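You operate a simulated robot arm through the tools that you are given. There is no shell and no other tool.

You are at the controls of a simulated robot arm. One attempt, no reset.

TASK
Fill the bottle from the white rack at the tap, up to between its two lines.
Fine: tank valve open; leave the bottle on the sled, back in the middle; spill nothing. Set down upright: bottle. Where these are worked on the way, their far stop is far enough and under half their travel is too little: bottle sled.

It is judged by the outcome, as a careful person would: the job done as asked, and still so three seconds after it is handed in. It fails if anything else is knocked over, pushed out of place, dropped, spilled or broken.

THE ROBOT
A 7-joint arm with a fingered hand, fixed in place. Base frame: the origin is on the floor under the middle of its stand, x ahead of it, y to its left, z up; the work surface is at about z = 780. Units: mm, degrees, N and s.
It reaches about 1333 mm from its shoulder. Its first joint turns from -69.0 to 172.0 degrees. Payload 5 kg.
The TCP is the grasp point between the finger pads, 32 mm short of the fingertips. In the tool frame z runs along the fingers and y along their closing line. The gripper opens to 160 mm; its body begins 89 mm behind the TCP. The gripper is a hand of 3 fingers: y runs from the thumb to the fingers, the wrist lies at [0, 0, -252] in the tool frame.
Orientation is told as [roll, pitch, yaw] about the base's x, y, z axes, in that order, counted from this pose: with the fingers straight down and closing along the base's y, the tool's x points along the base's -x, its y along +y and its z along -z.

THE INTERFACE
- The arm moves only by the tool drive_tool. Its argument "targets" is a list that holds one entry, the list of rows, each a list of 6 numbers: the turn, a rotation vector about the base's x, y, z in degrees, then the shift along the base's x, y, z in m. In form: [[[wx, wy, wz, dx, dy, dz], ...]]. A call has 1 to 20 rows; each row shifts and turns the commanded pose from where the row before left it. A row lasts 0.2 s, in which the tool goes at most 50 mm and 8.6 degrees; a call with a longer step from one row to the next is refused whole. A pose out of reach is approached as far as the arm can. The call stops where the force on the tool passes 40 N (or 10 N more than at its start, if that is more) or the arm is blocked; 0.2 s more then pass. In this call time passes only in rows, and 0.2 s behind the last. The reply holds the time, the measured pose of the TCP, the force on the tool along the base axes, the opening and the grip force, in the units named above and with some noise, with the torque about the TCP (base axes, N m) and any sound that the robot's microphone picked up.
- Cameras (640 x 400 px; columns grow to the right, rows downward): "scene" is fixed at [211.5, -652.1, 1403.8]; the picture's right is [0.07, -1.00, 0.00], its down [-0.26, -0.02, -0.97] and it looks along [0.96, 0.07, -0.26] (base axes); focal length 214 px, centre (320, 200). "wrist" rides on the gripper at [65, -4, -116] in the tool frame; the picture's right is [0.06, 1.00, 0.00], its down [-0.87, 0.05, -0.49] and it looks along [-0.49, 0.03, 0.87] (tool axes); focal length 261 px, centre (320, 200). There is no depth. A picture from a camera that has moved, and an enlarged one, comes with that camera's place and axes in the base frame and with its lens. The place of the scene camera against the robot may be out by one fixed shift of up to 12 mm in any direction.
- capture(camera): a new picture of that camera. No time passes.
- move_column(by): slides the trunk up (or, below 0, down) by that many mm; the arm rides with it, the base frame stays. It gives what a move gives, with no picture.
- finger_targets(finger1, finger2, thumb_bend): sets how far each is bent, from 0 (flat) to 100 (curled in); at 30 the hand is open as for a grip, at 70 the pads meet at the TCP. One left out holds its place. A second passes; each finger stops where it meets its share of the squeeze, and holds until it gets a number again. It is the only way to open and close the hand. It gives what a move gives, with no picture; readings hold the bend of each and the force on the fingers (four entries, about 0 where the hand has none), thumb and palm.
- inspect(camera, box): a new picture of the part [left, top, right, bottom] of that camera's present view, enlarged. No time passes.
- sign_off(): hands the job in; it is judged then, once.

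Places have to be worked out from the pictures, the camera data and where the tool is seen. Open the gripper and draw the arm clear of the work before you hand the job in, unless the task says otherwise.

The tools are called after "Request:" by a JSON object that holds its "fn" and its "kwargs". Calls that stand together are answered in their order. drive_tool: Moves the arm, as the interface text tells. Its arguments: {"type":"object","properties":{"targets":{"type":"array"}},"required":["targets"]} The other tools are called the same way: move_column (by) moves the trunk up or down; finger_targets (finger1, finger2, thumb_bend) moves the fingers one by one; capture (camera) takes a picture; inspect (camera, box) takes an enlarged picture of a part of a camera's view; sign_off () hands the job in.

At the start:

```text
clock: 0.0
ee_pos: [465.4, -650.4, 1322.7]
tcp_rot: [0.0, 0.0, -0.1]
wrist_force: [-0.9, 0.9, 0.2]
torque: [0.0, 0.03, 0.0]
opening: 159.9
grip_force: 0.1
shape: jaw
bend: [30.0, 30.0, 30.0]
finger forces: [0.0, 0.0, 0.0, 0.0, 0.1, 0.0]
trunk travel left (down, up): [-650.0, 290.0]
```

scene: 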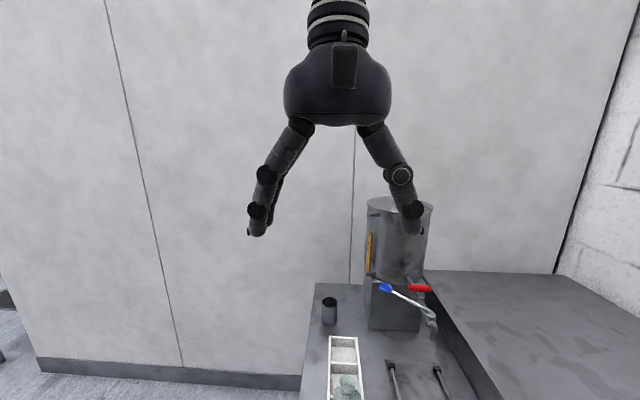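
wrist: 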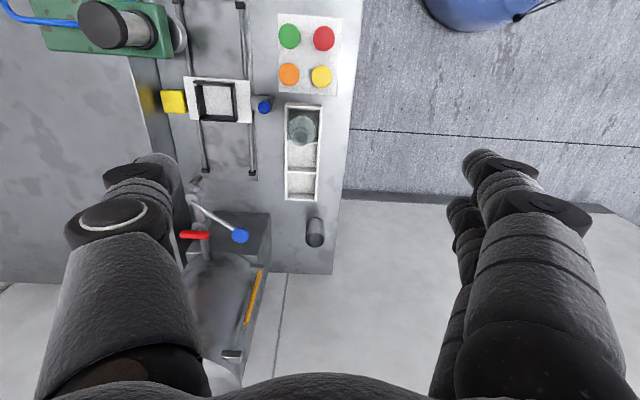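

I'll start by looking at the scene closely, before any motion.

Request:
{"fn": "inspect", "kwargs": {"camera": "wrist", "box": [130, 0, 370, 150]}}

Request:
{"fn": "inspect", "kwargs": {"camera": "wrist", "box": [130, 130, 370, 280]}}

Request:
{"fn": "inspect", "kwargs": {"camera": "scene", "box": [300, 180, 460, 280]}}

Request:
{"fn": "inspect", "kwargs": {"camera": "scene", "box": [300, 275, 500, 400]}}

```text
2.67 times, centred on (250, 75) of wrist
camera zoom: at [400.4, -653.2, 1439.0], right [-0.06, 1.0, 0.0], down [0.87, 0.05, 0.49], along [0.49, 0.03, -0.87], focal length 695 px, centre (507, 533)
```

zoom: 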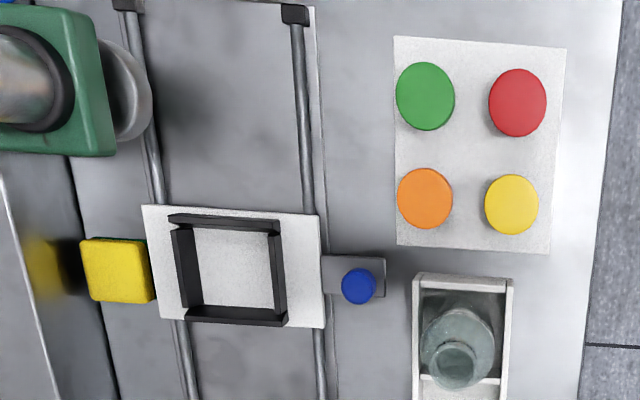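

```text
2.67 times, centred on (250, 205) of wrist
camera zoom: at [400.4, -653.2, 1439.0], right [-0.06, 1.0, 0.0], down [0.87, 0.05, 0.49], along [0.49, 0.03, -0.87], focal length 695 px, centre (507, 187)
```

zoom: 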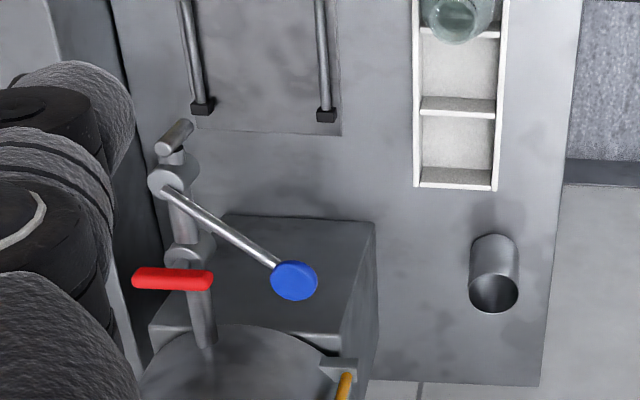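

```text
4.00 times, centred on (380, 230) of scene
camera zoom: at [211.5, -652.1, 1403.8], right [0.07, -1.0, 0.0], down [-0.26, -0.02, -0.97], along [0.96, 0.07, -0.26], focal length 858 px, centre (80, 80)
```

zoom: 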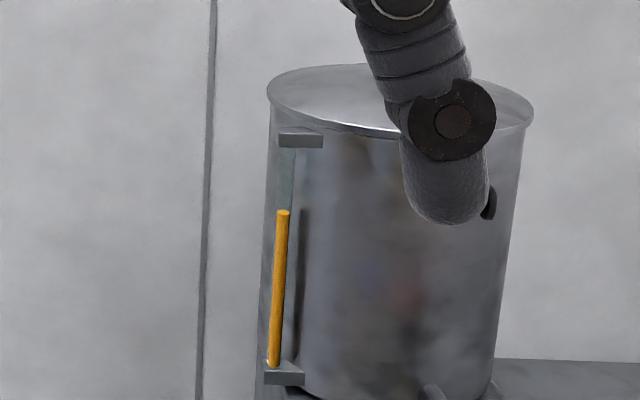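

```text
3.20 times, centred on (400, 338) of scene
camera zoom: at [211.5, -652.1, 1403.8], right [0.07, -1.0, 0.0], down [-0.26, -0.02, -0.97], along [0.96, 0.07, -0.26], focal length 686 px, centre (64, -240)
```

zoom: 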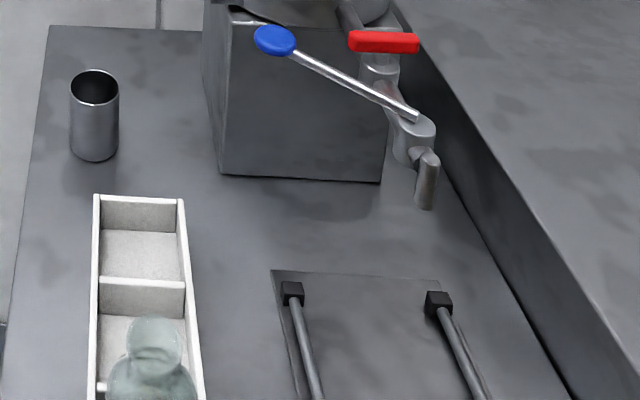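

The red handle lies across the pipe, so the tank valve is probably shut. The sled sits about mid-rail near (509, -883), and the bottle is near (549, -685) with its mouth at about z 920. I'll move to a closer viewpoint over the sled, still well above everything.

Request:
{"fn": "drive_tool", "kwargs": {"targets": [[[0, 0, 0, -0.0035, -0.021, -0.017], [0, 0, 0, -0.0035, -0.021, -0.017], [0, 0, 0, -0.0035, -0.021, -0.017], [0, 0, 0, -0.0035, -0.021, -0.017], [0, 0, 0, -0.0035, -0.021, -0.017], [0, 0, 0, -0.0035, -0.021, -0.017], [0, 0, 0, -0.0035, -0.021, -0.017], [0, 0, 0, -0.0035, -0.021, -0.017], [0, 0, 0, -0.0035, -0.021, -0.017], [0, 0, 0, -0.0035, -0.021, -0.017]]]}}

Request:
{"fn": "capture", "kwargs": {"camera": "wrist"}}

Request:
{"fn": "capture", "kwargs": {"camera": "scene"}}

```text
clock: 2.2
ee_pos: [428.3, -861.9, 1152.3]
tcp_rot: [0.1, 0.0, 0.1]
wrist_force: [-0.1, -0.9, 0.6]
torque: [0.02, 0.02, -0.01]
opening: 159.9
grip_force: 0.1
shape: jaw
bend: [30.0, 30.0, 30.0]
finger forces: [0.0, 0.0, 0.0, 0.0, 0.0, 0.0]
trunk travel left (down, up): [-650.0, 290.0]
```

```text
taken
camera wrist: at [364.7, -864.4, 1267.9], right [-0.06, 1.0, 0.0], down [0.87, 0.05, 0.49], along [0.49, 0.03, -0.87], focal length 261 px, centre (320, 200)
```

wrist: 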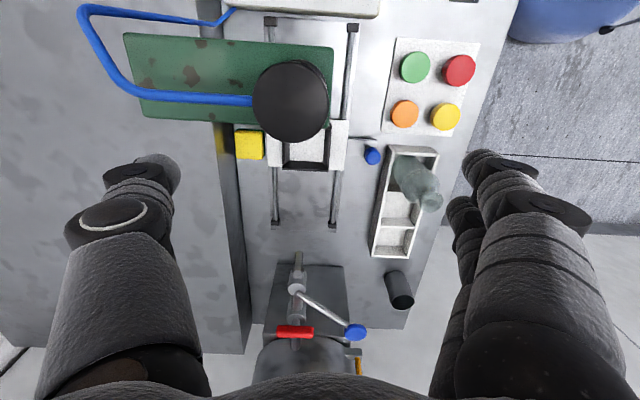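

```text
taken
```

scene: 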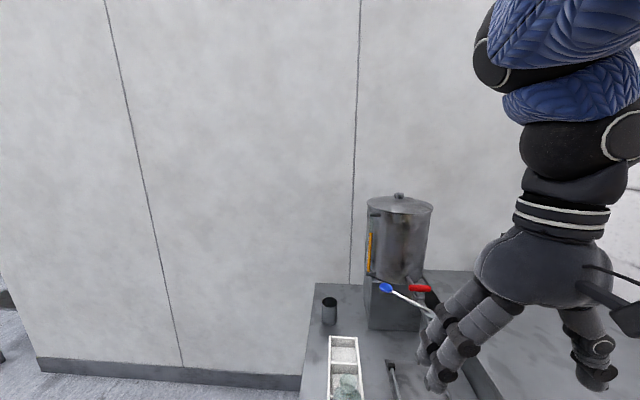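

Comparing the two views, a fixed green head (about x 361–416, y -1010 to -850, top near z 1120) overhangs the near end of the rails and sits close under my hand. I'll zoom in from here and then lift straight up.

Request:
{"fn": "inspect", "kwargs": {"camera": "wrist", "box": [200, 100, 392, 220]}}

Request:
{"fn": "inspect", "kwargs": {"camera": "wrist", "box": [240, 230, 400, 330]}}

Request:
{"fn": "inspect", "kwargs": {"camera": "wrist", "box": [340, 110, 484, 200]}}

Request:
{"fn": "inspect", "kwargs": {"camera": "wrist", "box": [60, 0, 380, 150]}}

```text
3.33 times, centred on (296, 160) of wrist
camera zoom: at [364.7, -864.4, 1267.9], right [-0.06, 1.0, 0.0], down [0.87, 0.05, 0.49], along [0.49, 0.03, -0.87], focal length 869 px, centre (400, 333)
```

zoom: 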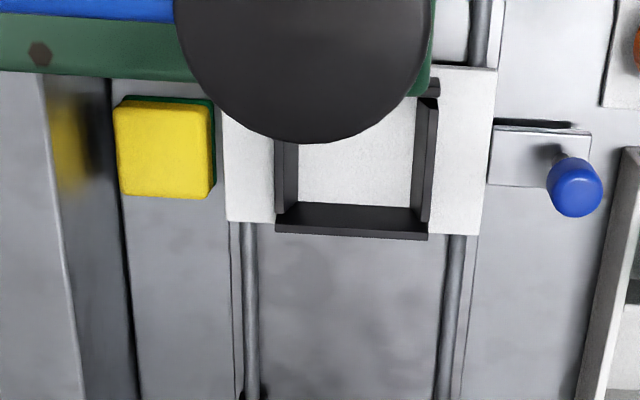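

```text
4.00 times, centred on (320, 280) of wrist
camera zoom: at [364.7, -864.4, 1267.9], right [-0.06, 1.0, 0.0], down [0.87, 0.05, 0.49], along [0.49, 0.03, -0.87], focal length 1043 px, centre (320, -120)
```

zoom: 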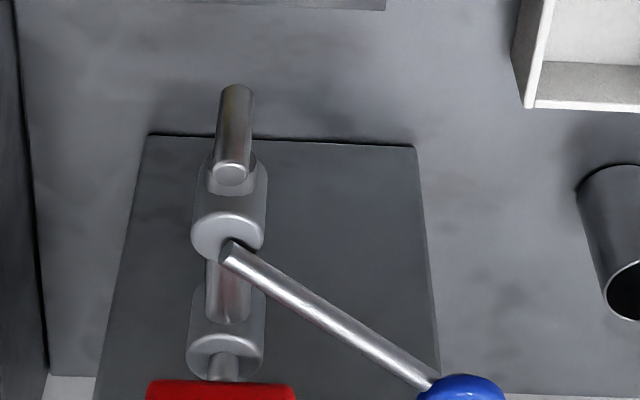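

```text
4.44 times, centred on (412, 155) of wrist
camera zoom: at [364.7, -864.4, 1267.9], right [-0.06, 1.0, 0.0], down [0.87, 0.05, 0.49], along [0.49, 0.03, -0.87], focal length 1158 px, centre (-89, 400)
```

zoom: 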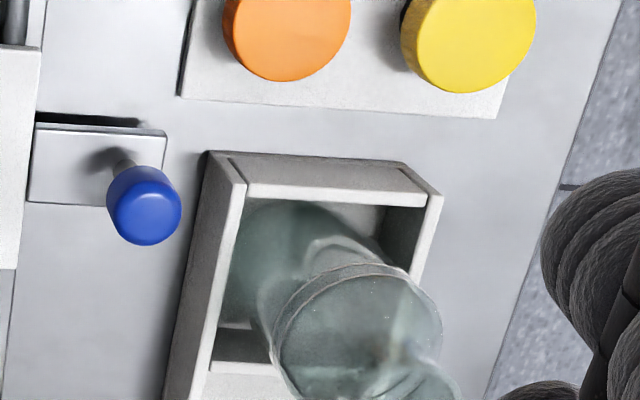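

```text
2.00 times, centred on (220, 75) of wrist
camera zoom: at [364.7, -864.4, 1267.9], right [-0.06, 1.0, 0.0], down [0.87, 0.05, 0.49], along [0.49, 0.03, -0.87], focal length 521 px, centre (520, 450)
```

zoom: 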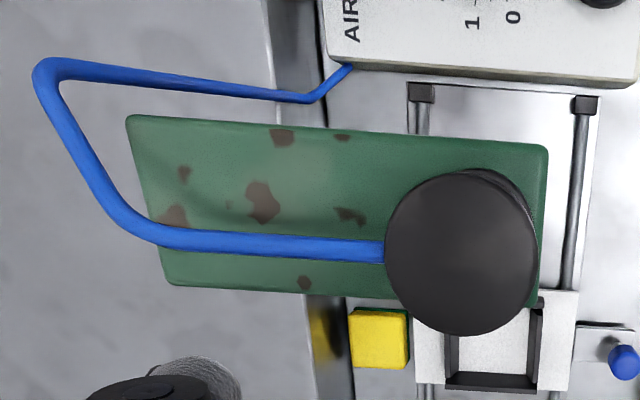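

The AIR box and green press head look like a separate station that I only need to avoid. The yellow/green block looks like a loose sponge beside the sled, and the blue knob on a plate at the sled's +y side looks like its handle. I'll go up, then over toward +y to look at the bottle from a lower angle.

Request:
{"fn": "drive_tool", "kwargs": {"targets": [[[0, 0, 0, 0, 0, 0.03], [0, 0, 0, 0, 0, 0.03], [0, 0, 0, 0, 0.035, 0], [0, 0, 0, 0, 0.035, 0], [0, 0, 0, 0, 0.035, 0], [0, 0, 0, 0, 0.035, 0], [0, 0, 0, 0, 0.035, 0], [0, 0, 0, -0.02, 0, -0.04], [0, 0, 0, -0.02, 0, -0.04], [0, 0, 0, -0.02, 0, -0.04], [0, 0, 0, -0.02, 0, -0.04], [0, 0, 0, -0.02, 0, -0.04]]]}}

Request:
{"fn": "capture", "kwargs": {"camera": "wrist"}}

Request:
{"fn": "inspect", "kwargs": {"camera": "wrist", "box": [240, 220, 400, 320]}}

```text
clock: 4.8
ee_pos: [331.3, -686.1, 1012.7]
tcp_rot: [0.0, 0.0, 0.0]
wrist_force: [1.1, 0.6, 0.0]
torque: [0.01, 0.0, -0.03]
opening: 160.0
grip_force: 0.1
shape: jaw
bend: [30.0, 30.0, 30.0]
finger forces: [0.1, 0.0, 0.1, 0.0, 0.1, 0.0]
trunk travel left (down, up): [-650.0, 290.0]
```

```text
taken
camera wrist: at [265.0, -688.9, 1128.7], right [-0.06, 1.0, 0.0], down [0.87, 0.05, 0.49], along [0.49, 0.03, -0.87], focal length 261 px, centre (320, 200)
```

wrist: 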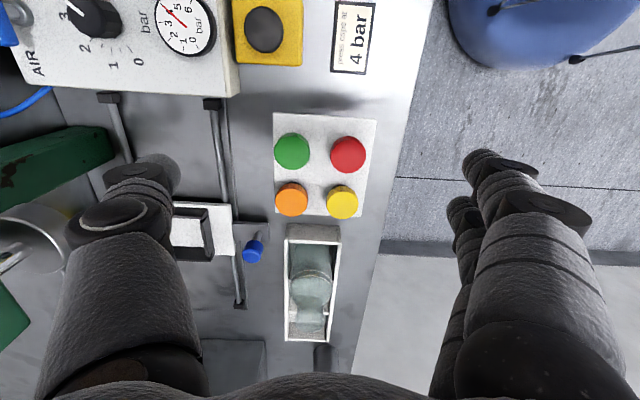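

```text
4.00 times, centred on (320, 270) of wrist
camera zoom: at [265.0, -688.9, 1128.7], right [-0.06, 1.0, 0.0], down [0.87, 0.05, 0.49], along [0.49, 0.03, -0.87], focal length 1043 px, centre (320, -80)
```

zoom: 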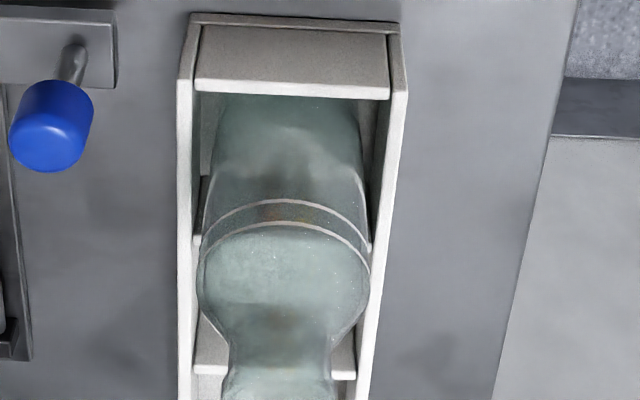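

The bottle has two white lines near its shoulder, with a body about 60 mm wide and a neck about 36 mm. The rack walls reach only z≈821, and the blue knob is near (508, -768, 850). I'll move above the bottle and line the tool axis up with it.

Request:
{"fn": "drive_tool", "kwargs": {"targets": [[[0, 0, 0, 0.0, 0, 0.03], [0, 0, 0, 0.02, 0, 0.03], [0, 0, 0, 0.04, 0, 0.0], [0, 0, 0, 0.04, 0, 0.0], [0, 0, 0, 0.04, 0, 0.0], [0, 0, 0, 0.04, 0, 0.0], [0, 0, 0, 0.038, 0, 0.0], [0, 0, 0, 0, 0, 0]]]}}

Request:
{"fn": "capture", "kwargs": {"camera": "wrist"}}

Request:
{"fn": "inspect", "kwargs": {"camera": "wrist", "box": [240, 70, 400, 170]}}

```text
clock: 6.6
ee_pos: [548.5, -685.4, 1073.0]
tcp_rot: [0.0, -0.1, 0.0]
wrist_force: [-0.5, 0.4, -0.1]
torque: [-0.01, -0.06, -0.02]
opening: 159.7
grip_force: 0.0
shape: jaw
bend: [30.0, 30.0, 30.0]
finger forces: [0.1, 0.0, 0.0, 0.0, 0.1, 0.1]
trunk travel left (down, up): [-650.0, 290.0]
```

```text
taken
camera wrist: at [483.3, -689.0, 1189.0], right [-0.06, 1.0, 0.0], down [0.87, 0.05, 0.49], along [0.49, 0.03, -0.87], focal length 261 px, centre (320, 200)
```

wrist: 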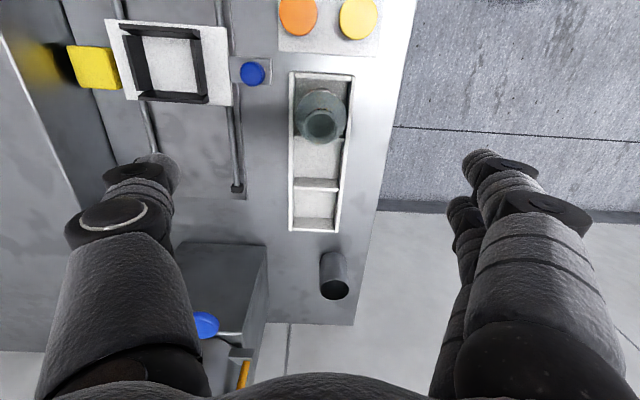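

```text
4.00 times, centred on (320, 120) of wrist
camera zoom: at [483.3, -689.0, 1189.0], right [-0.06, 1.0, 0.0], down [0.87, 0.05, 0.49], along [0.49, 0.03, -0.87], focal length 1043 px, centre (320, 520)
```

zoom: 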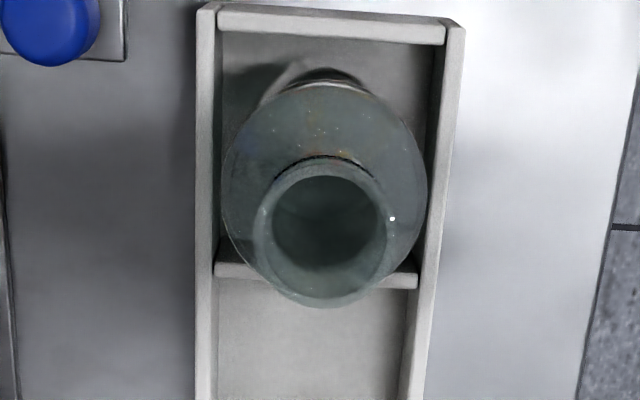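

The bottle axis is at about (551, -683) with the mouth at z≈920. The sled handle is close to the thumb's path, so I'll pre-close the hand partway before going down.

Request:
{"fn": "finger_targets", "kwargs": {"finger1": 44, "finger2": 44, "thumb_bend": 44}}

Request:
{"fn": "drive_tool", "kwargs": {"targets": [[[0, 0, 0, 0.0025, 0.0025, -0.02], [0, 0, 0, 0, 0, -0.03], [0, 0, 0, 0, 0, -0.03]]]}}

Request:
{"fn": "capture", "kwargs": {"camera": "wrist"}}

Request:
{"fn": "capture", "kwargs": {"camera": "scene"}}

```text
clock: 7.6
ee_pos: [549.3, -685.8, 1073.4]
tcp_rot: [0.0, 0.0, 0.0]
wrist_force: [1.2, -0.5, 0.2]
torque: [-0.05, -0.02, -0.02]
opening: 112.6
grip_force: 0.1
shape: fingers
bend: [44.0, 44.0, 44.0]
finger forces: [0.0, 0.0, 0.1, 0.1, 0.0, 0.0]
trunk travel left (down, up): [-650.0, 290.0]
```

```text
clock: 8.4
ee_pos: [551.7, -684.7, 992.8]
tcp_rot: [0.1, 0.0, 0.0]
wrist_force: [0.1, 0.4, -1.7]
torque: [-0.02, 0.0, 0.02]
opening: 112.3
grip_force: 0.0
shape: fingers
bend: [44.0, 44.0, 44.0]
finger forces: [0.0, 0.0, 0.0, 0.0, 0.0, 0.0]
trunk travel left (down, up): [-650.0, 290.0]
```

```text
taken
camera wrist: at [486.8, -687.4, 1108.3], right [-0.06, 1.0, 0.0], down [0.87, 0.05, 0.49], along [0.49, 0.03, -0.87], focal length 261 px, centre (320, 200)
```

wrist: 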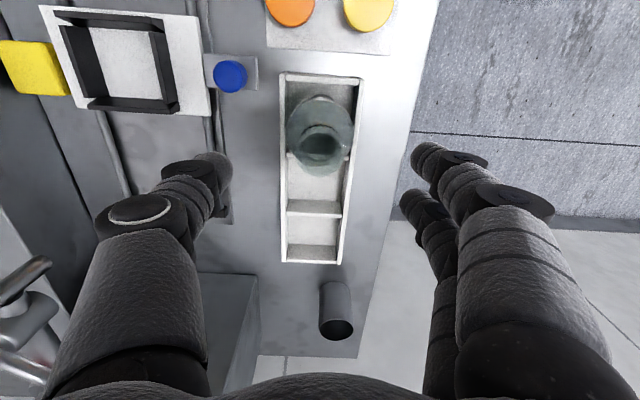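

```text
taken
```

scene: 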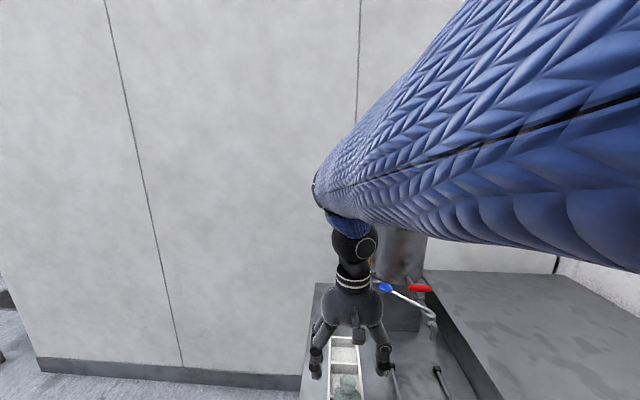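

The hand is above the bottle. I'll zoom in to refine the alignment before descending.

Request:
{"fn": "inspect", "kwargs": {"camera": "wrist", "box": [256, 70, 384, 190]}}

```text
3.33 times, centred on (320, 130) of wrist
camera zoom: at [486.8, -687.4, 1108.3], right [-0.06, 1.0, 0.0], down [0.87, 0.05, 0.49], along [0.49, 0.03, -0.87], focal length 869 px, centre (320, 433)
```

zoom: 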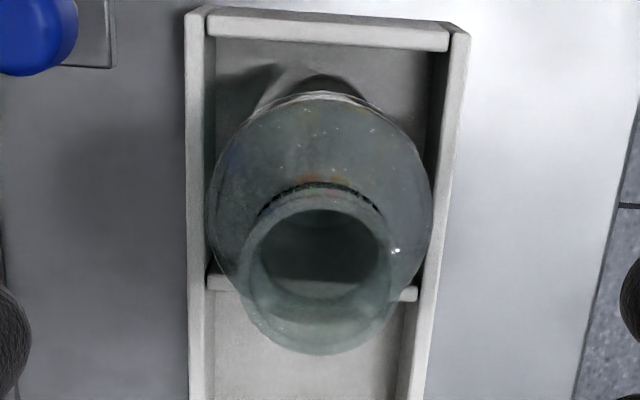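

The rim centre works out at about (552, -683.6), right under the tool axis. I'll descend so the fingertips stop above the rack walls, at TCP z≈868.

Request:
{"fn": "drive_tool", "kwargs": {"targets": [[[0, 0, 0, 0, 0.001, -0.025], [0, 0, 0, 0, 0, -0.025], [0, 0, 0, 0, 0, -0.025], [0, 0, 0, 0, 0, -0.025], [0, 0, 0, 0, 0, -0.024]]]}}

Request:
{"fn": "capture", "kwargs": {"camera": "wrist"}}

Request:
{"fn": "capture", "kwargs": {"camera": "scene"}}

```text
clock: 9.6
ee_pos: [551.8, -682.6, 869.2]
tcp_rot: [0.1, 0.1, 0.0]
wrist_force: [-0.3, 0.6, -0.9]
torque: [-0.01, 0.0, -0.01]
opening: 112.4
grip_force: 0.1
shape: fingers
bend: [44.0, 44.0, 44.0]
finger forces: [0.1, 0.0, 0.1, 0.1, 0.0, 0.1]
trunk travel left (down, up): [-650.0, 290.0]
```

```text
taken
camera wrist: at [487.0, -684.6, 984.3], right [-0.06, 1.0, 0.0], down [0.87, 0.05, 0.49], along [0.49, 0.03, -0.87], focal length 261 px, centre (320, 200)
```

wrist: 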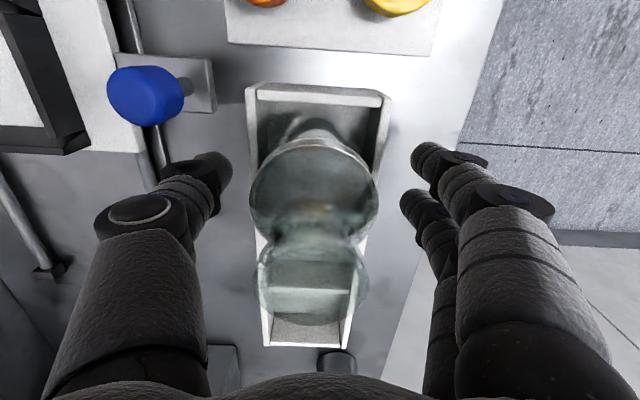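

```text
taken
```

scene: 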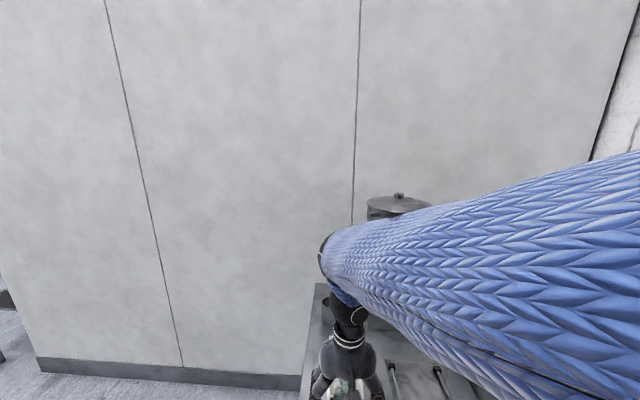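

The hand straddles the bottle with its fingertips above the rack walls and no contact force. I'll close to grip.

Request:
{"fn": "finger_targets", "kwargs": {"finger1": 66, "finger2": 66, "thumb_bend": 66}}

Request:
{"fn": "capture", "kwargs": {"camera": "wrist"}}

```text
clock: 10.6
ee_pos: [551.1, -682.2, 869.2]
tcp_rot: [0.0, -0.1, 0.0]
wrist_force: [-1.6, -0.3, -0.2]
torque: [-0.01, 0.0, 0.02]
opening: 59.9
grip_force: 16.8
shape: fingers
bend: [58.0, 59.0, 60.0]
finger forces: [8.5, 7.8, 0.0, 0.1, 16.5, 0.0]
trunk travel left (down, up): [-650.0, 290.0]
```

```text
taken
camera wrist: at [486.5, -684.2, 984.7], right [-0.06, 1.0, 0.0], down [0.87, 0.05, 0.49], along [0.49, 0.03, -0.87], focal length 261 px, centre (320, 200)
```

wrist: 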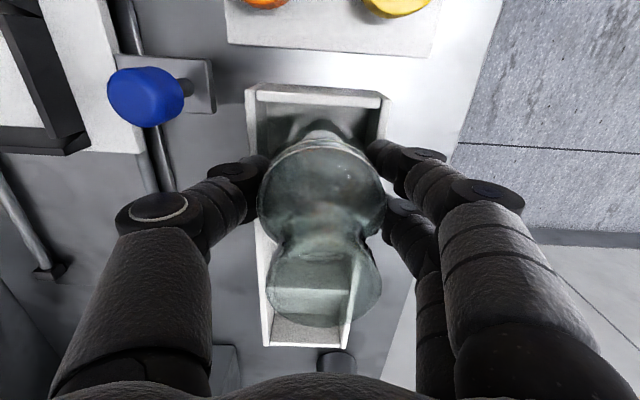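

The grip is good: opening 60 mm (the body width), 17 N. I'll lift straight up gently and check the hold.

Request:
{"fn": "drive_tool", "kwargs": {"targets": [[[0, 0, 0, 0, 0, 0.005], [0, 0, 0, 0, 0, 0.01], [0, 0, 0, 0, 0, 0.015], [0, 0, 0, 0, 0, 0.02], [0, 0, 0, 0, 0, 0.02]]]}}

Request:
{"fn": "capture", "kwargs": {"camera": "wrist"}}

```text
clock: 11.8
ee_pos: [550.9, -682.7, 939.5]
tcp_rot: [0.1, 0.0, 0.0]
wrist_force: [-0.5, -0.7, -1.1]
torque: [-0.07, -0.02, 0.02]
opening: 59.9
grip_force: 16.8
shape: fingers
bend: [58.0, 59.0, 60.0]
finger forces: [8.6, 7.9, 0.0, 0.0, 16.4, 0.1]
trunk travel left (down, up): [-650.0, 290.0]
```

```text
taken
camera wrist: at [486.2, -685.0, 1055.3], right [-0.06, 1.0, 0.0], down [0.87, 0.05, 0.49], along [0.49, 0.03, -0.87], focal length 261 px, centre (320, 200)
```

wrist: 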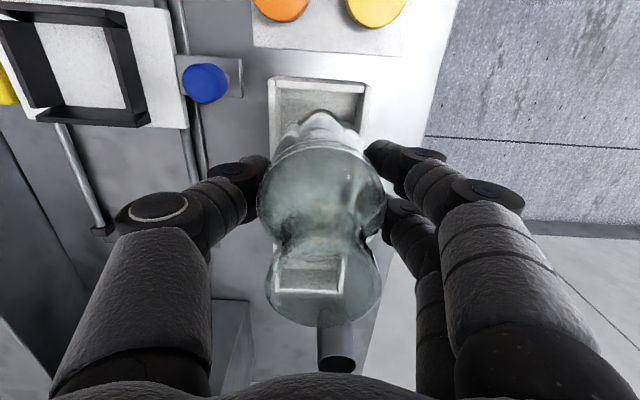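

The bottle is lifted and the hold is steady. I'll raise the trunk so the forearm stays high over the green head, then look.

Request:
{"fn": "move_column", "kwargs": {"by": 160}}

Request:
{"fn": "capture", "kwargs": {"camera": "scene"}}

Request:
{"fn": "capture", "kwargs": {"camera": "wrist"}}

```text
clock: 13.6
ee_pos: [551.1, -683.3, 1099.1]
tcp_rot: [0.0, 0.0, -0.1]
wrist_force: [-0.7, 1.1, -3.1]
torque: [0.01, -0.01, 0.02]
opening: 59.9
grip_force: 15.9
shape: fingers
bend: [58.0, 59.0, 60.0]
finger forces: [8.4, 7.7, 0.0, 0.0, 16.4, 0.0]
trunk travel left (down, up): [-810.0, 130.0]
```

```text
taken
```

scene: 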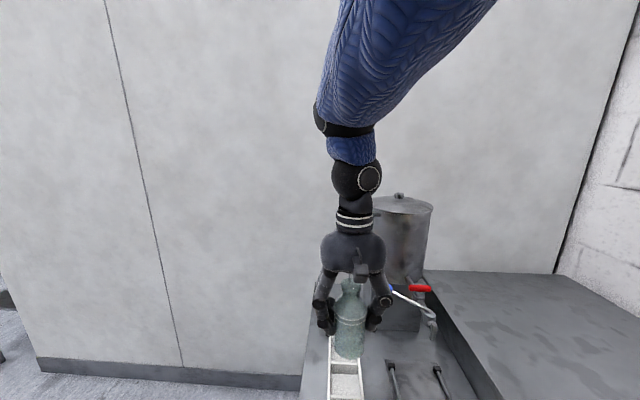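

```text
taken
camera wrist: at [486.5, -685.5, 1214.8], right [-0.06, 1.0, 0.0], down [0.87, 0.05, 0.49], along [0.49, 0.03, -0.87], focal length 261 px, centre (320, 200)
```

wrist: 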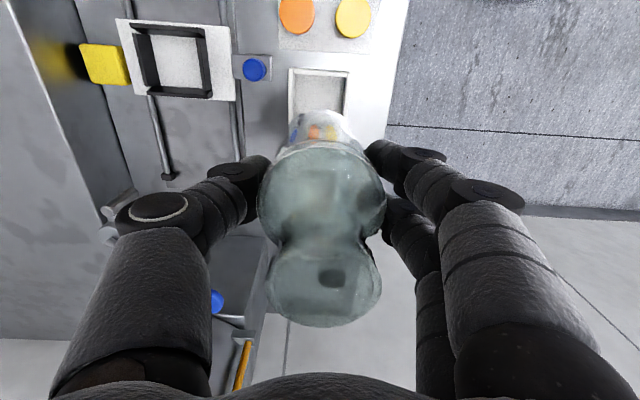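

The scene camera can now see the bottle, so I'll zoom in to read its shape and lines.

Request:
{"fn": "inspect", "kwargs": {"camera": "scene", "box": [310, 265, 390, 365]}}

Request:
{"fn": "inspect", "kwargs": {"camera": "scene", "box": [360, 270, 456, 350]}}

```text
4.00 times, centred on (350, 315) of scene
camera zoom: at [211.5, -652.1, 1403.8], right [0.07, -1.0, 0.0], down [-0.26, -0.02, -0.97], along [0.96, 0.07, -0.26], focal length 858 px, centre (200, -260)
```

zoom: 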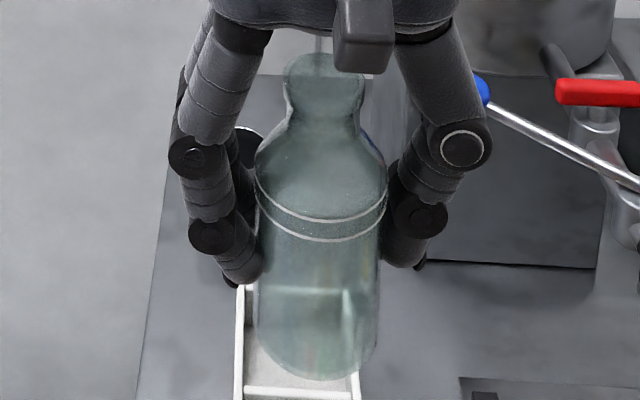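

```text
5.00 times, centred on (408, 310) of scene
camera zoom: at [211.5, -652.1, 1403.8], right [0.07, -1.0, 0.0], down [-0.26, -0.02, -0.97], along [0.96, 0.07, -0.26], focal length 1072 px, centre (-120, -350)
```

zoom: 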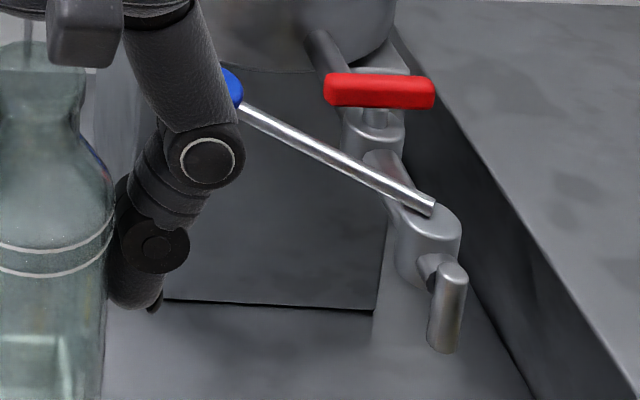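

The bottle's base is roughly 87 mm below the TCP. I'll carry it level to above the sled, staying a bit on the +x side so the hand's camera keeps clear of the green head.

Request:
{"fn": "drive_tool", "kwargs": {"targets": [[[0, 0, 0, -0.01, -0.005, 0], [0, 0, 0, -0.013, -0.015, 0], [0, 0, 0, 0, -0.02, 0], [0, 0, 0, 0, -0.025, 0], [0, 0, 0, 0, -0.025, 0], [0, 0, 0, 0, -0.025, 0], [0, 0, 0, 0, -0.025, 0], [0, 0, 0, 0, -0.02, 0], [0, 0, 0, 0, -0.02, 0], [0, 0, 0, 0, -0.015, 0]]]}}

Request:
{"fn": "capture", "kwargs": {"camera": "wrist"}}

Request:
{"fn": "capture", "kwargs": {"camera": "scene"}}

```text
clock: 15.8
ee_pos: [528.1, -877.2, 1097.6]
tcp_rot: [0.2, 0.0, 0.1]
wrist_force: [0.0, -0.4, -2.2]
torque: [0.01, -0.01, -0.01]
opening: 60.1
grip_force: 16.8
shape: fingers
bend: [58.0, 59.0, 60.0]
finger forces: [8.6, 8.1, 0.0, 0.0, 16.3, 0.1]
trunk travel left (down, up): [-810.0, 130.0]
```

```text
taken
camera wrist: at [463.4, -880.4, 1214.7], right [-0.06, 1.0, 0.0], down [0.87, 0.05, 0.49], along [0.49, 0.03, -0.87], focal length 261 px, centre (320, 200)
```

wrist: 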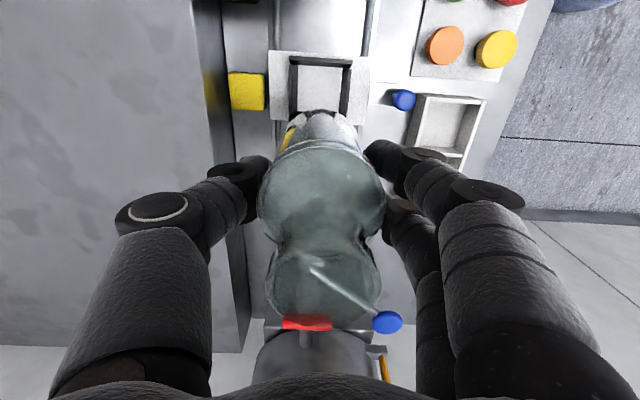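

```text
taken
```

scene: 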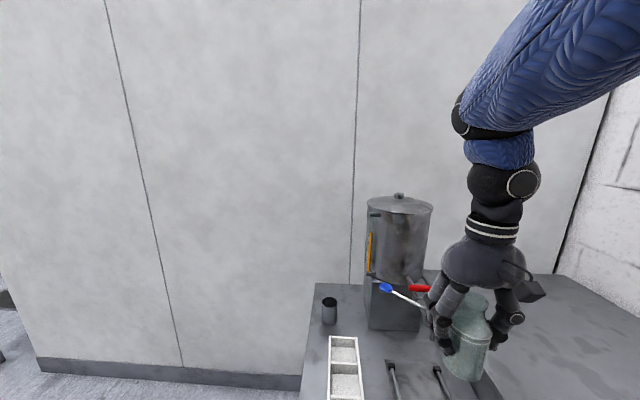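

I'll zoom on the seat to measure it against the tool axis.

Request:
{"fn": "inspect", "kwargs": {"camera": "wrist", "box": [240, 35, 400, 135]}}

```text
4.00 times, centred on (320, 85) of wrist
camera zoom: at [463.4, -880.4, 1214.7], right [-0.06, 1.0, 0.0], down [0.87, 0.05, 0.49], along [0.49, 0.03, -0.87], focal length 1043 px, centre (320, 660)
```

zoom: 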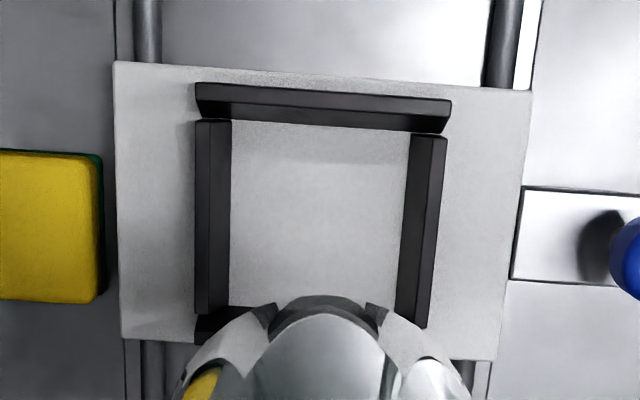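

The seat centre measures about (511, -878) with roughly 65 mm inside width. The forearm comes back toward -x over the press head, so I'll raise the trunk another 120 mm to steepen the arm before going down.

Request:
{"fn": "move_column", "kwargs": {"by": 120}}

Request:
{"fn": "drive_tool", "kwargs": {"targets": [[[0, 0, 0, -0.008, -0.001, -0.01], [0, 0, 0, -0.0095, -0.001, -0.03], [0, 0, 0, 0, 0, -0.04], [0, 0, 0, 0, 0, -0.04], [0, 0, 0, 0, 0, -0.04], [0, 0, 0, 0, 0, -0.04], [0, 0, 0, 0, 0, -0.03]]]}}

Request:
{"fn": "capture", "kwargs": {"camera": "wrist"}}

Request:
{"fn": "capture", "kwargs": {"camera": "scene"}}

```text
clock: 17.3
ee_pos: [527.7, -878.2, 1220.6]
tcp_rot: [0.0, 0.0, -0.1]
wrist_force: [0.8, 0.1, -2.5]
torque: [-0.02, 0.01, 0.0]
opening: 60.2
grip_force: 16.4
shape: fingers
bend: [58.0, 59.0, 60.0]
finger forces: [8.7, 8.0, 0.1, 0.0, 16.3, 0.0]
trunk travel left (down, up): [-930.0, 10.0]
```

```text
clock: 18.9
ee_pos: [528.3, -879.3, 1006.5]
tcp_rot: [0.0, -2.2, -0.1]
wrist_force: [-2.5, -0.7, -6.1]
torque: [0.02, -0.19, 0.03]
opening: 61.0
grip_force: 18.7
shape: fingers
bend: [58.0, 60.0, 61.0]
finger forces: [10.3, 9.0, 0.0, 0.1, 16.4, 0.0]
trunk travel left (down, up): [-930.0, 10.0]
```

```text
taken
camera wrist: at [459.6, -880.6, 1119.3], right [-0.06, 1.0, 0.0], down [0.85, 0.05, 0.52], along [0.52, 0.03, -0.85], focal length 261 px, centre (320, 200)
```

wrist: 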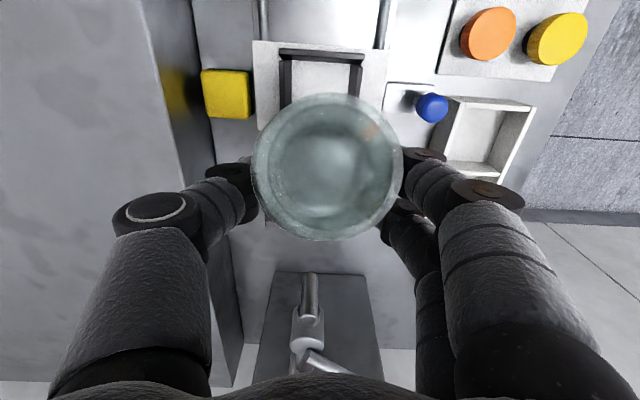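

```text
taken
```

scene: 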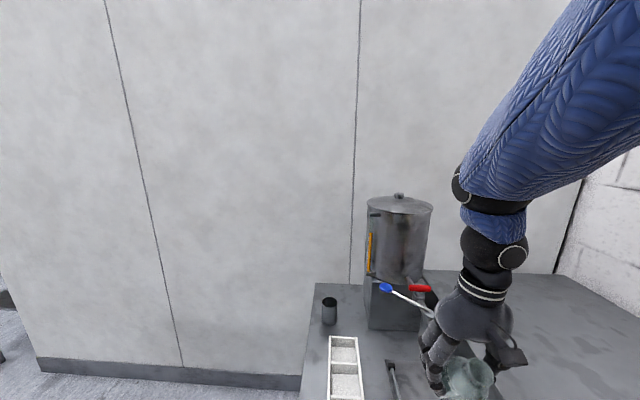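

The tool ended up about 18 mm off in x and tilted, and the bottle looks rotated in the grip, so something touched. I'm stopping to look closely before any more motion.

Request:
{"fn": "inspect", "kwargs": {"camera": "scene", "box": [400, 260, 560, 400]}}

Request:
{"fn": "inspect", "kwargs": {"camera": "wrist", "box": [220, 60, 420, 260]}}

Request:
{"fn": "inspect", "kwargs": {"camera": "scene", "box": [420, 160, 640, 400]}}

```text
2.86 times, centred on (480, 330) of scene
camera zoom: at [211.5, -652.1, 1403.8], right [0.07, -1.0, 0.0], down [-0.26, -0.02, -0.97], along [0.96, 0.07, -0.26], focal length 613 px, centre (-137, -171)
```

zoom: 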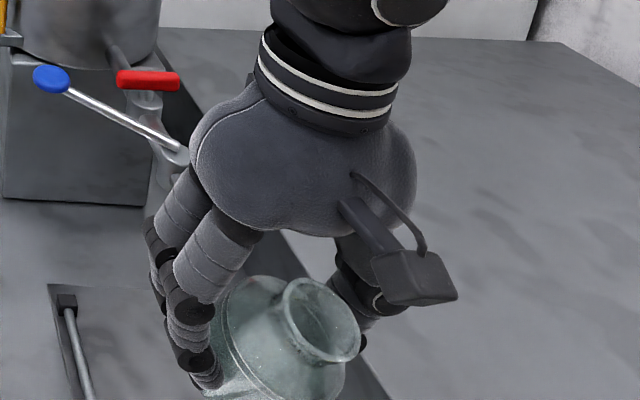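

```text
2.00 times, centred on (320, 160) of wrist
camera zoom: at [459.6, -880.6, 1119.3], right [-0.06, 1.0, 0.0], down [0.85, 0.05, 0.52], along [0.52, 0.03, -0.85], focal length 521 px, centre (320, 280)
```

zoom: 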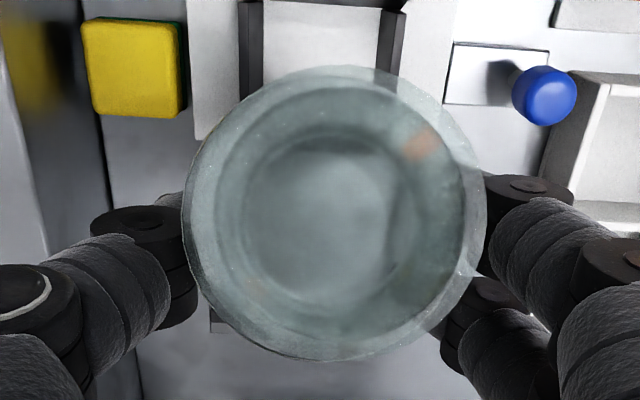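

```text
1.67 times, centred on (530, 280) of scene
camera zoom: at [211.5, -652.1, 1403.8], right [0.07, -1.0, 0.0], down [-0.26, -0.02, -0.97], along [0.96, 0.07, -0.26], focal length 358 px, centre (-30, 67)
```

zoom: 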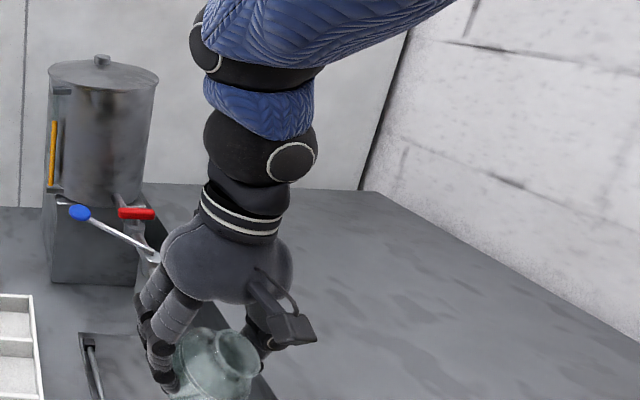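

The bottle has tilted about 30° in the grip, neck toward -x, and the tool sits about 18 mm off the commanded spot. The sled hasn't moved. I'll hold still for a moment to see whether the readings settle or show a block.

Request:
{"fn": "drive_tool", "kwargs": {"targets": [[[0, 0, 0, 0, 0, 0], [0, 0, 0, 0, 0, 0]]]}}

Request:
{"fn": "inspect", "kwargs": {"camera": "scene", "box": [420, 280, 540, 400]}}

Request:
{"fn": "capture", "kwargs": {"camera": "wrist"}}

```text
clock: 19.5
ee_pos: [510.6, -879.2, 990.0]
tcp_rot: [-0.1, 0.1, 0.1]
wrist_force: [0.1, -0.3, -1.4]
torque: [0.03, -0.01, -0.02]
opening: 60.8
grip_force: 17.9
shape: fingers
bend: [58.0, 60.0, 61.0]
finger forces: [10.2, 9.0, 0.0, 0.1, 16.4, 0.1]
trunk travel left (down, up): [-930.0, 10.0]
```

```text
3.33 times, centred on (480, 340) of scene
camera zoom: at [211.5, -652.1, 1403.8], right [0.07, -1.0, 0.0], down [-0.26, -0.02, -0.97], along [0.96, 0.07, -0.26], focal length 715 px, centre (-213, -267)
```

zoom: 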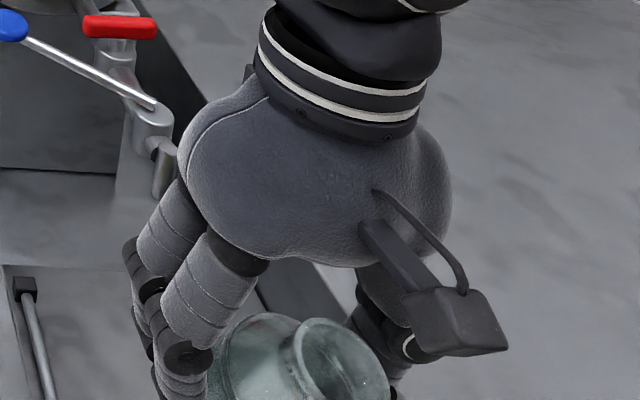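

```text
taken
camera wrist: at [445.6, -881.9, 1105.3], right [-0.06, 1.0, 0.0], down [0.87, 0.05, 0.49], along [0.49, 0.03, -0.87], focal length 261 px, centre (320, 200)
```

wrist: 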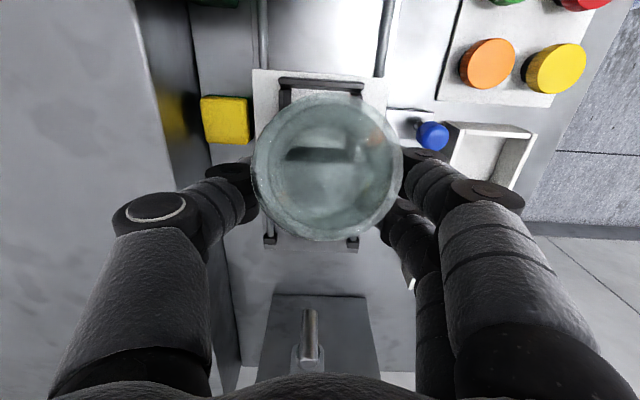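

After holding, the tool reached its commanded pose (510.6, -879, 990) with no load. So it was lagging, or briefly hung up, and the bottle tipped in the fingers then. I'll look at the whole arm before choosing how to right it.

Request:
{"fn": "capture", "kwargs": {"camera": "scene"}}

Request:
{"fn": "inspect", "kwargs": {"camera": "wrist", "box": [220, 60, 420, 260]}}

Request:
{"fn": "inspect", "kwargs": {"camera": "wrist", "box": [140, 0, 400, 80]}}

```text
taken
```

scene: 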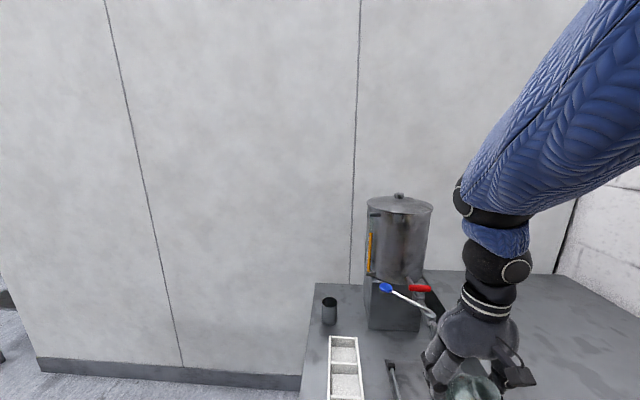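

```text
2.00 times, centred on (320, 160) of wrist
camera zoom: at [445.6, -881.9, 1105.3], right [-0.06, 1.0, 0.0], down [0.87, 0.05, 0.49], along [0.49, 0.03, -0.87], focal length 521 px, centre (320, 280)
```

zoom: 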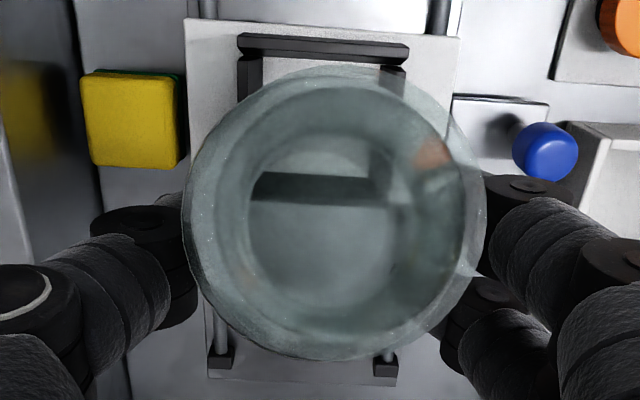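

```text
2.46 times, centred on (270, 40) of wrist
camera zoom: at [445.6, -881.9, 1105.3], right [-0.06, 1.0, 0.0], down [0.87, 0.05, 0.49], along [0.49, 0.03, -0.87], focal length 642 px, centre (443, 594)
```

zoom: 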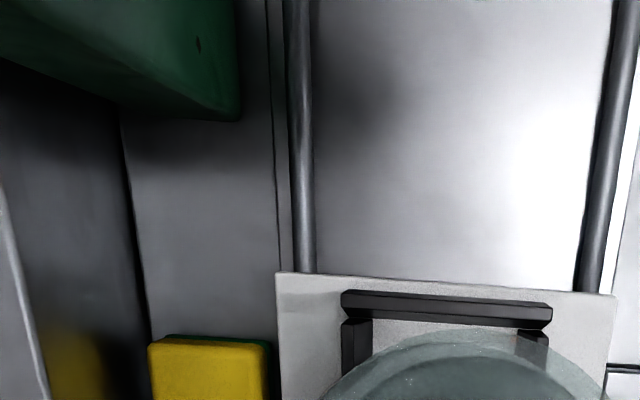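

The bottle points at the hand camera, about 29° tipped, and nothing else looks disturbed. The safest fix is to take it back to its rack pocket, set it upright there with the hand pitched to compensate, and regrip. First a slow lift.

Request:
{"fn": "drive_tool", "kwargs": {"targets": [[[0, 0, 0, 0, 0, 0.008], [0, 0, 0, 0, 0, 0.015], [0, 0, 0, 0, 0, 0.015], [0, 0, 0, 0, 0, 0.015], [0, 0, 0, 0, 0, 0.015], [0, 0, 0, 0, 0, 0.015], [0, 0, 0, 0, 0, 0.015], [0, 0, 0, 0, 0, 0.008]]]}}

Request:
{"fn": "capture", "kwargs": {"camera": "wrist"}}

Request:
{"fn": "capture", "kwargs": {"camera": "scene"}}

```text
clock: 21.3
ee_pos: [510.6, -877.8, 1096.3]
tcp_rot: [0.0, 0.0, 0.0]
wrist_force: [0.6, -0.4, -1.7]
torque: [-0.03, 0.0, -0.02]
opening: 60.9
grip_force: 17.7
shape: fingers
bend: [58.0, 60.0, 61.0]
finger forces: [10.1, 9.1, 0.1, 0.1, 16.5, 0.0]
trunk travel left (down, up): [-930.0, 10.0]
```

```text
taken
camera wrist: at [446.2, -881.4, 1211.2], right [-0.06, 1.0, 0.0], down [0.87, 0.05, 0.49], along [0.49, 0.03, -0.87], focal length 261 px, centre (320, 200)
```

wrist: 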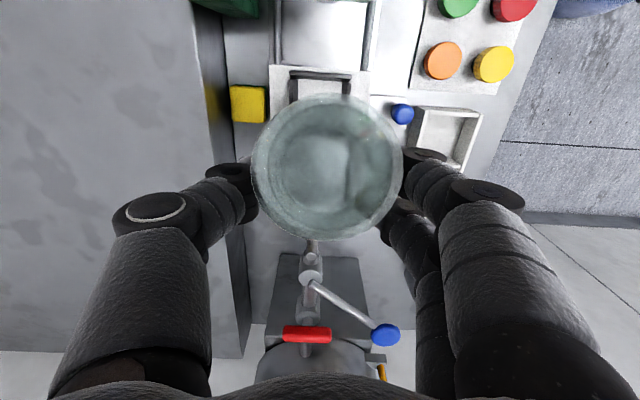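

```text
taken
```

scene: 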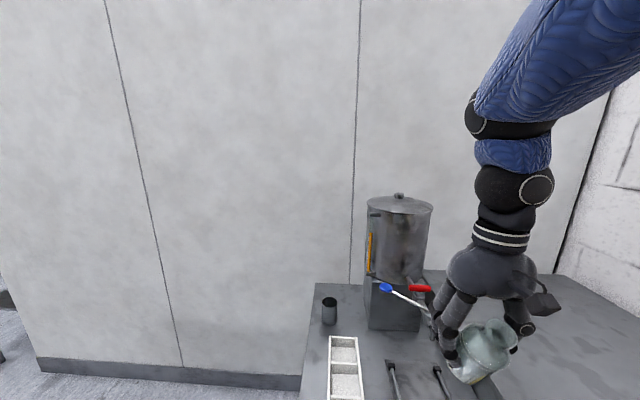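

Slow motion tracks fine. I'll carry the bottle slowly back over its rack pocket.

Request:
{"fn": "drive_tool", "kwargs": {"targets": [[[0, 0, 0, 0.001, 0.005, 0], [0, 0, 0, 0.002, 0.01, 0], [0, 0, 0, 0.003, 0.014, 0], [0, 0, 0, 0.003, 0.014, 0], [0, 0, 0, 0.003, 0.014, 0], [0, 0, 0, 0.003, 0.014, 0], [0, 0, 0, 0.003, 0.014, 0], [0, 0, 0, 0.003, 0.014, 0], [0, 0, 0, 0.003, 0.014, 0], [0, 0, 0, 0.003, 0.014, 0], [0, 0, 0, 0.003, 0.014, 0], [0, 0, 0, 0.003, 0.014, 0], [0, 0, 0, 0.003, 0.014, 0], [0, 0, 0, 0.003, 0.013, 0], [0, 0, 0, 0.002, 0.008, 0], [0, 0, 0, 0, 0.004, 0]]]}}

Request:
{"fn": "capture", "kwargs": {"camera": "scene"}}

Request:
{"fn": "inspect", "kwargs": {"camera": "scene", "box": [290, 240, 420, 370]}}

```text
clock: 24.7
ee_pos: [552.1, -684.8, 1096.9]
tcp_rot: [0.0, 0.0, 0.0]
wrist_force: [0.3, -0.2, -1.6]
torque: [0.01, -0.02, 0.03]
opening: 61.0
grip_force: 18.4
shape: fingers
bend: [58.0, 60.0, 61.0]
finger forces: [10.0, 8.8, 0.1, 0.0, 16.3, 0.1]
trunk travel left (down, up): [-930.0, 10.0]
```

```text
taken
```

scene: 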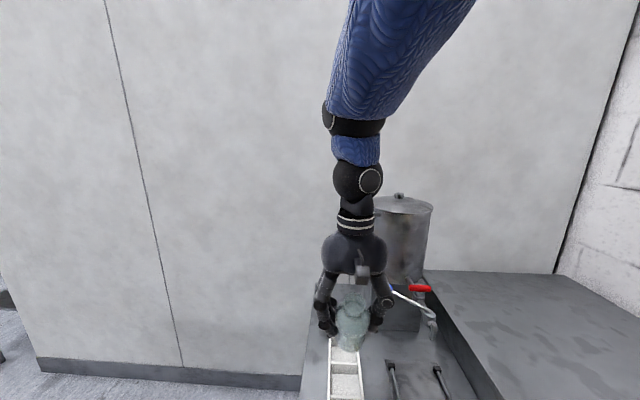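

```text
3.08 times, centred on (355, 305) of scene
camera zoom: at [211.5, -652.1, 1403.8], right [0.07, -1.0, 0.0], down [-0.26, -0.02, -0.97], along [0.96, 0.07, -0.26], focal length 660 px, centre (212, -123)
```

zoom: 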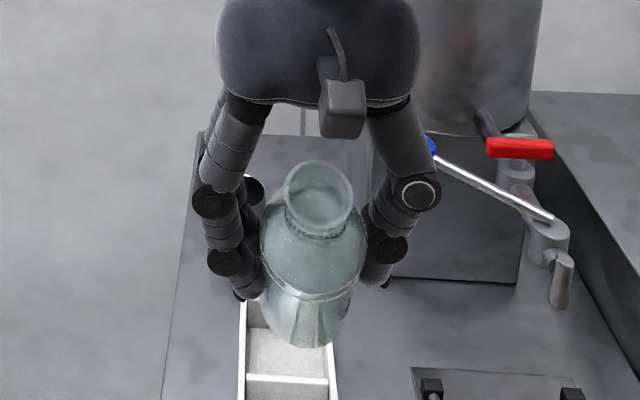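

I'll pitch the tool about +y in small steps to bring the bottle upright, and check it in the scene view.

Request:
{"fn": "drive_tool", "kwargs": {"targets": [[[0, 2, 0, 0, 0, 0], [0, 3, 0, 0, 0, 0], [0, 3, 0, 0, 0, 0], [0, 3, 0, 0, 0, 0], [0, 3, 0, 0, 0, 0], [0, 3, 0, 0, 0, 0], [0, 3, 0, 0, 0, 0], [0, 3, 0, 0, 0, 0], [0, 3, 0, 0, 0, 0], [0, 2, 0, 0, 0, 0]]]}}

Request:
{"fn": "inspect", "kwargs": {"camera": "scene", "box": [290, 240, 420, 370]}}

Request:
{"fn": "capture", "kwargs": {"camera": "wrist"}}

```text
clock: 26.9
ee_pos: [551.0, -686.6, 1096.2]
tcp_rot: [0.0, 28.0, 0.0]
wrist_force: [0.7, 1.2, -1.3]
torque: [-0.01, -0.02, 0.02]
opening: 60.9
grip_force: 17.2
shape: fingers
bend: [58.0, 60.0, 61.0]
finger forces: [9.6, 8.7, 0.0, 0.0, 16.2, 0.0]
trunk travel left (down, up): [-930.0, 10.0]
```

```text
3.08 times, centred on (355, 305) of scene
camera zoom: at [211.5, -652.1, 1403.8], right [0.07, -1.0, 0.0], down [-0.26, -0.02, -0.97], along [0.96, 0.07, -0.26], focal length 660 px, centre (212, -123)
```

zoom: 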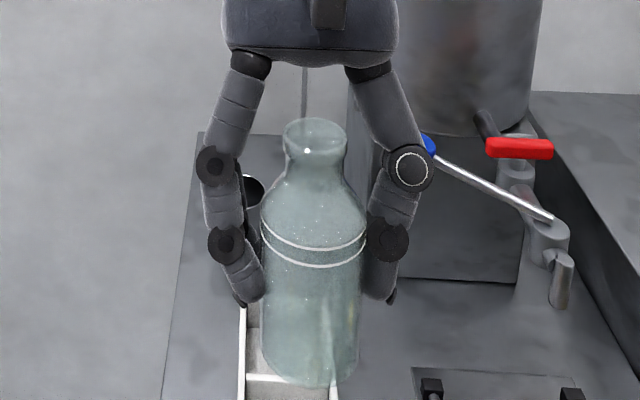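

```text
taken
camera wrist: at [549.2, -687.9, 1228.2], right [-0.06, 1.0, 0.03], down [1.0, 0.05, 0.02], along [0.02, 0.03, -1.0], focal length 261 px, centre (320, 200)
```

wrist: 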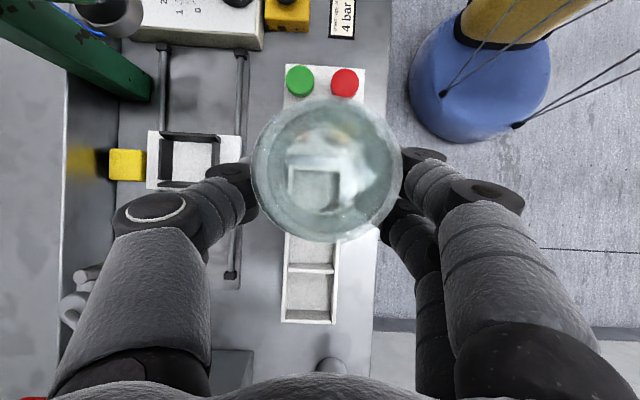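

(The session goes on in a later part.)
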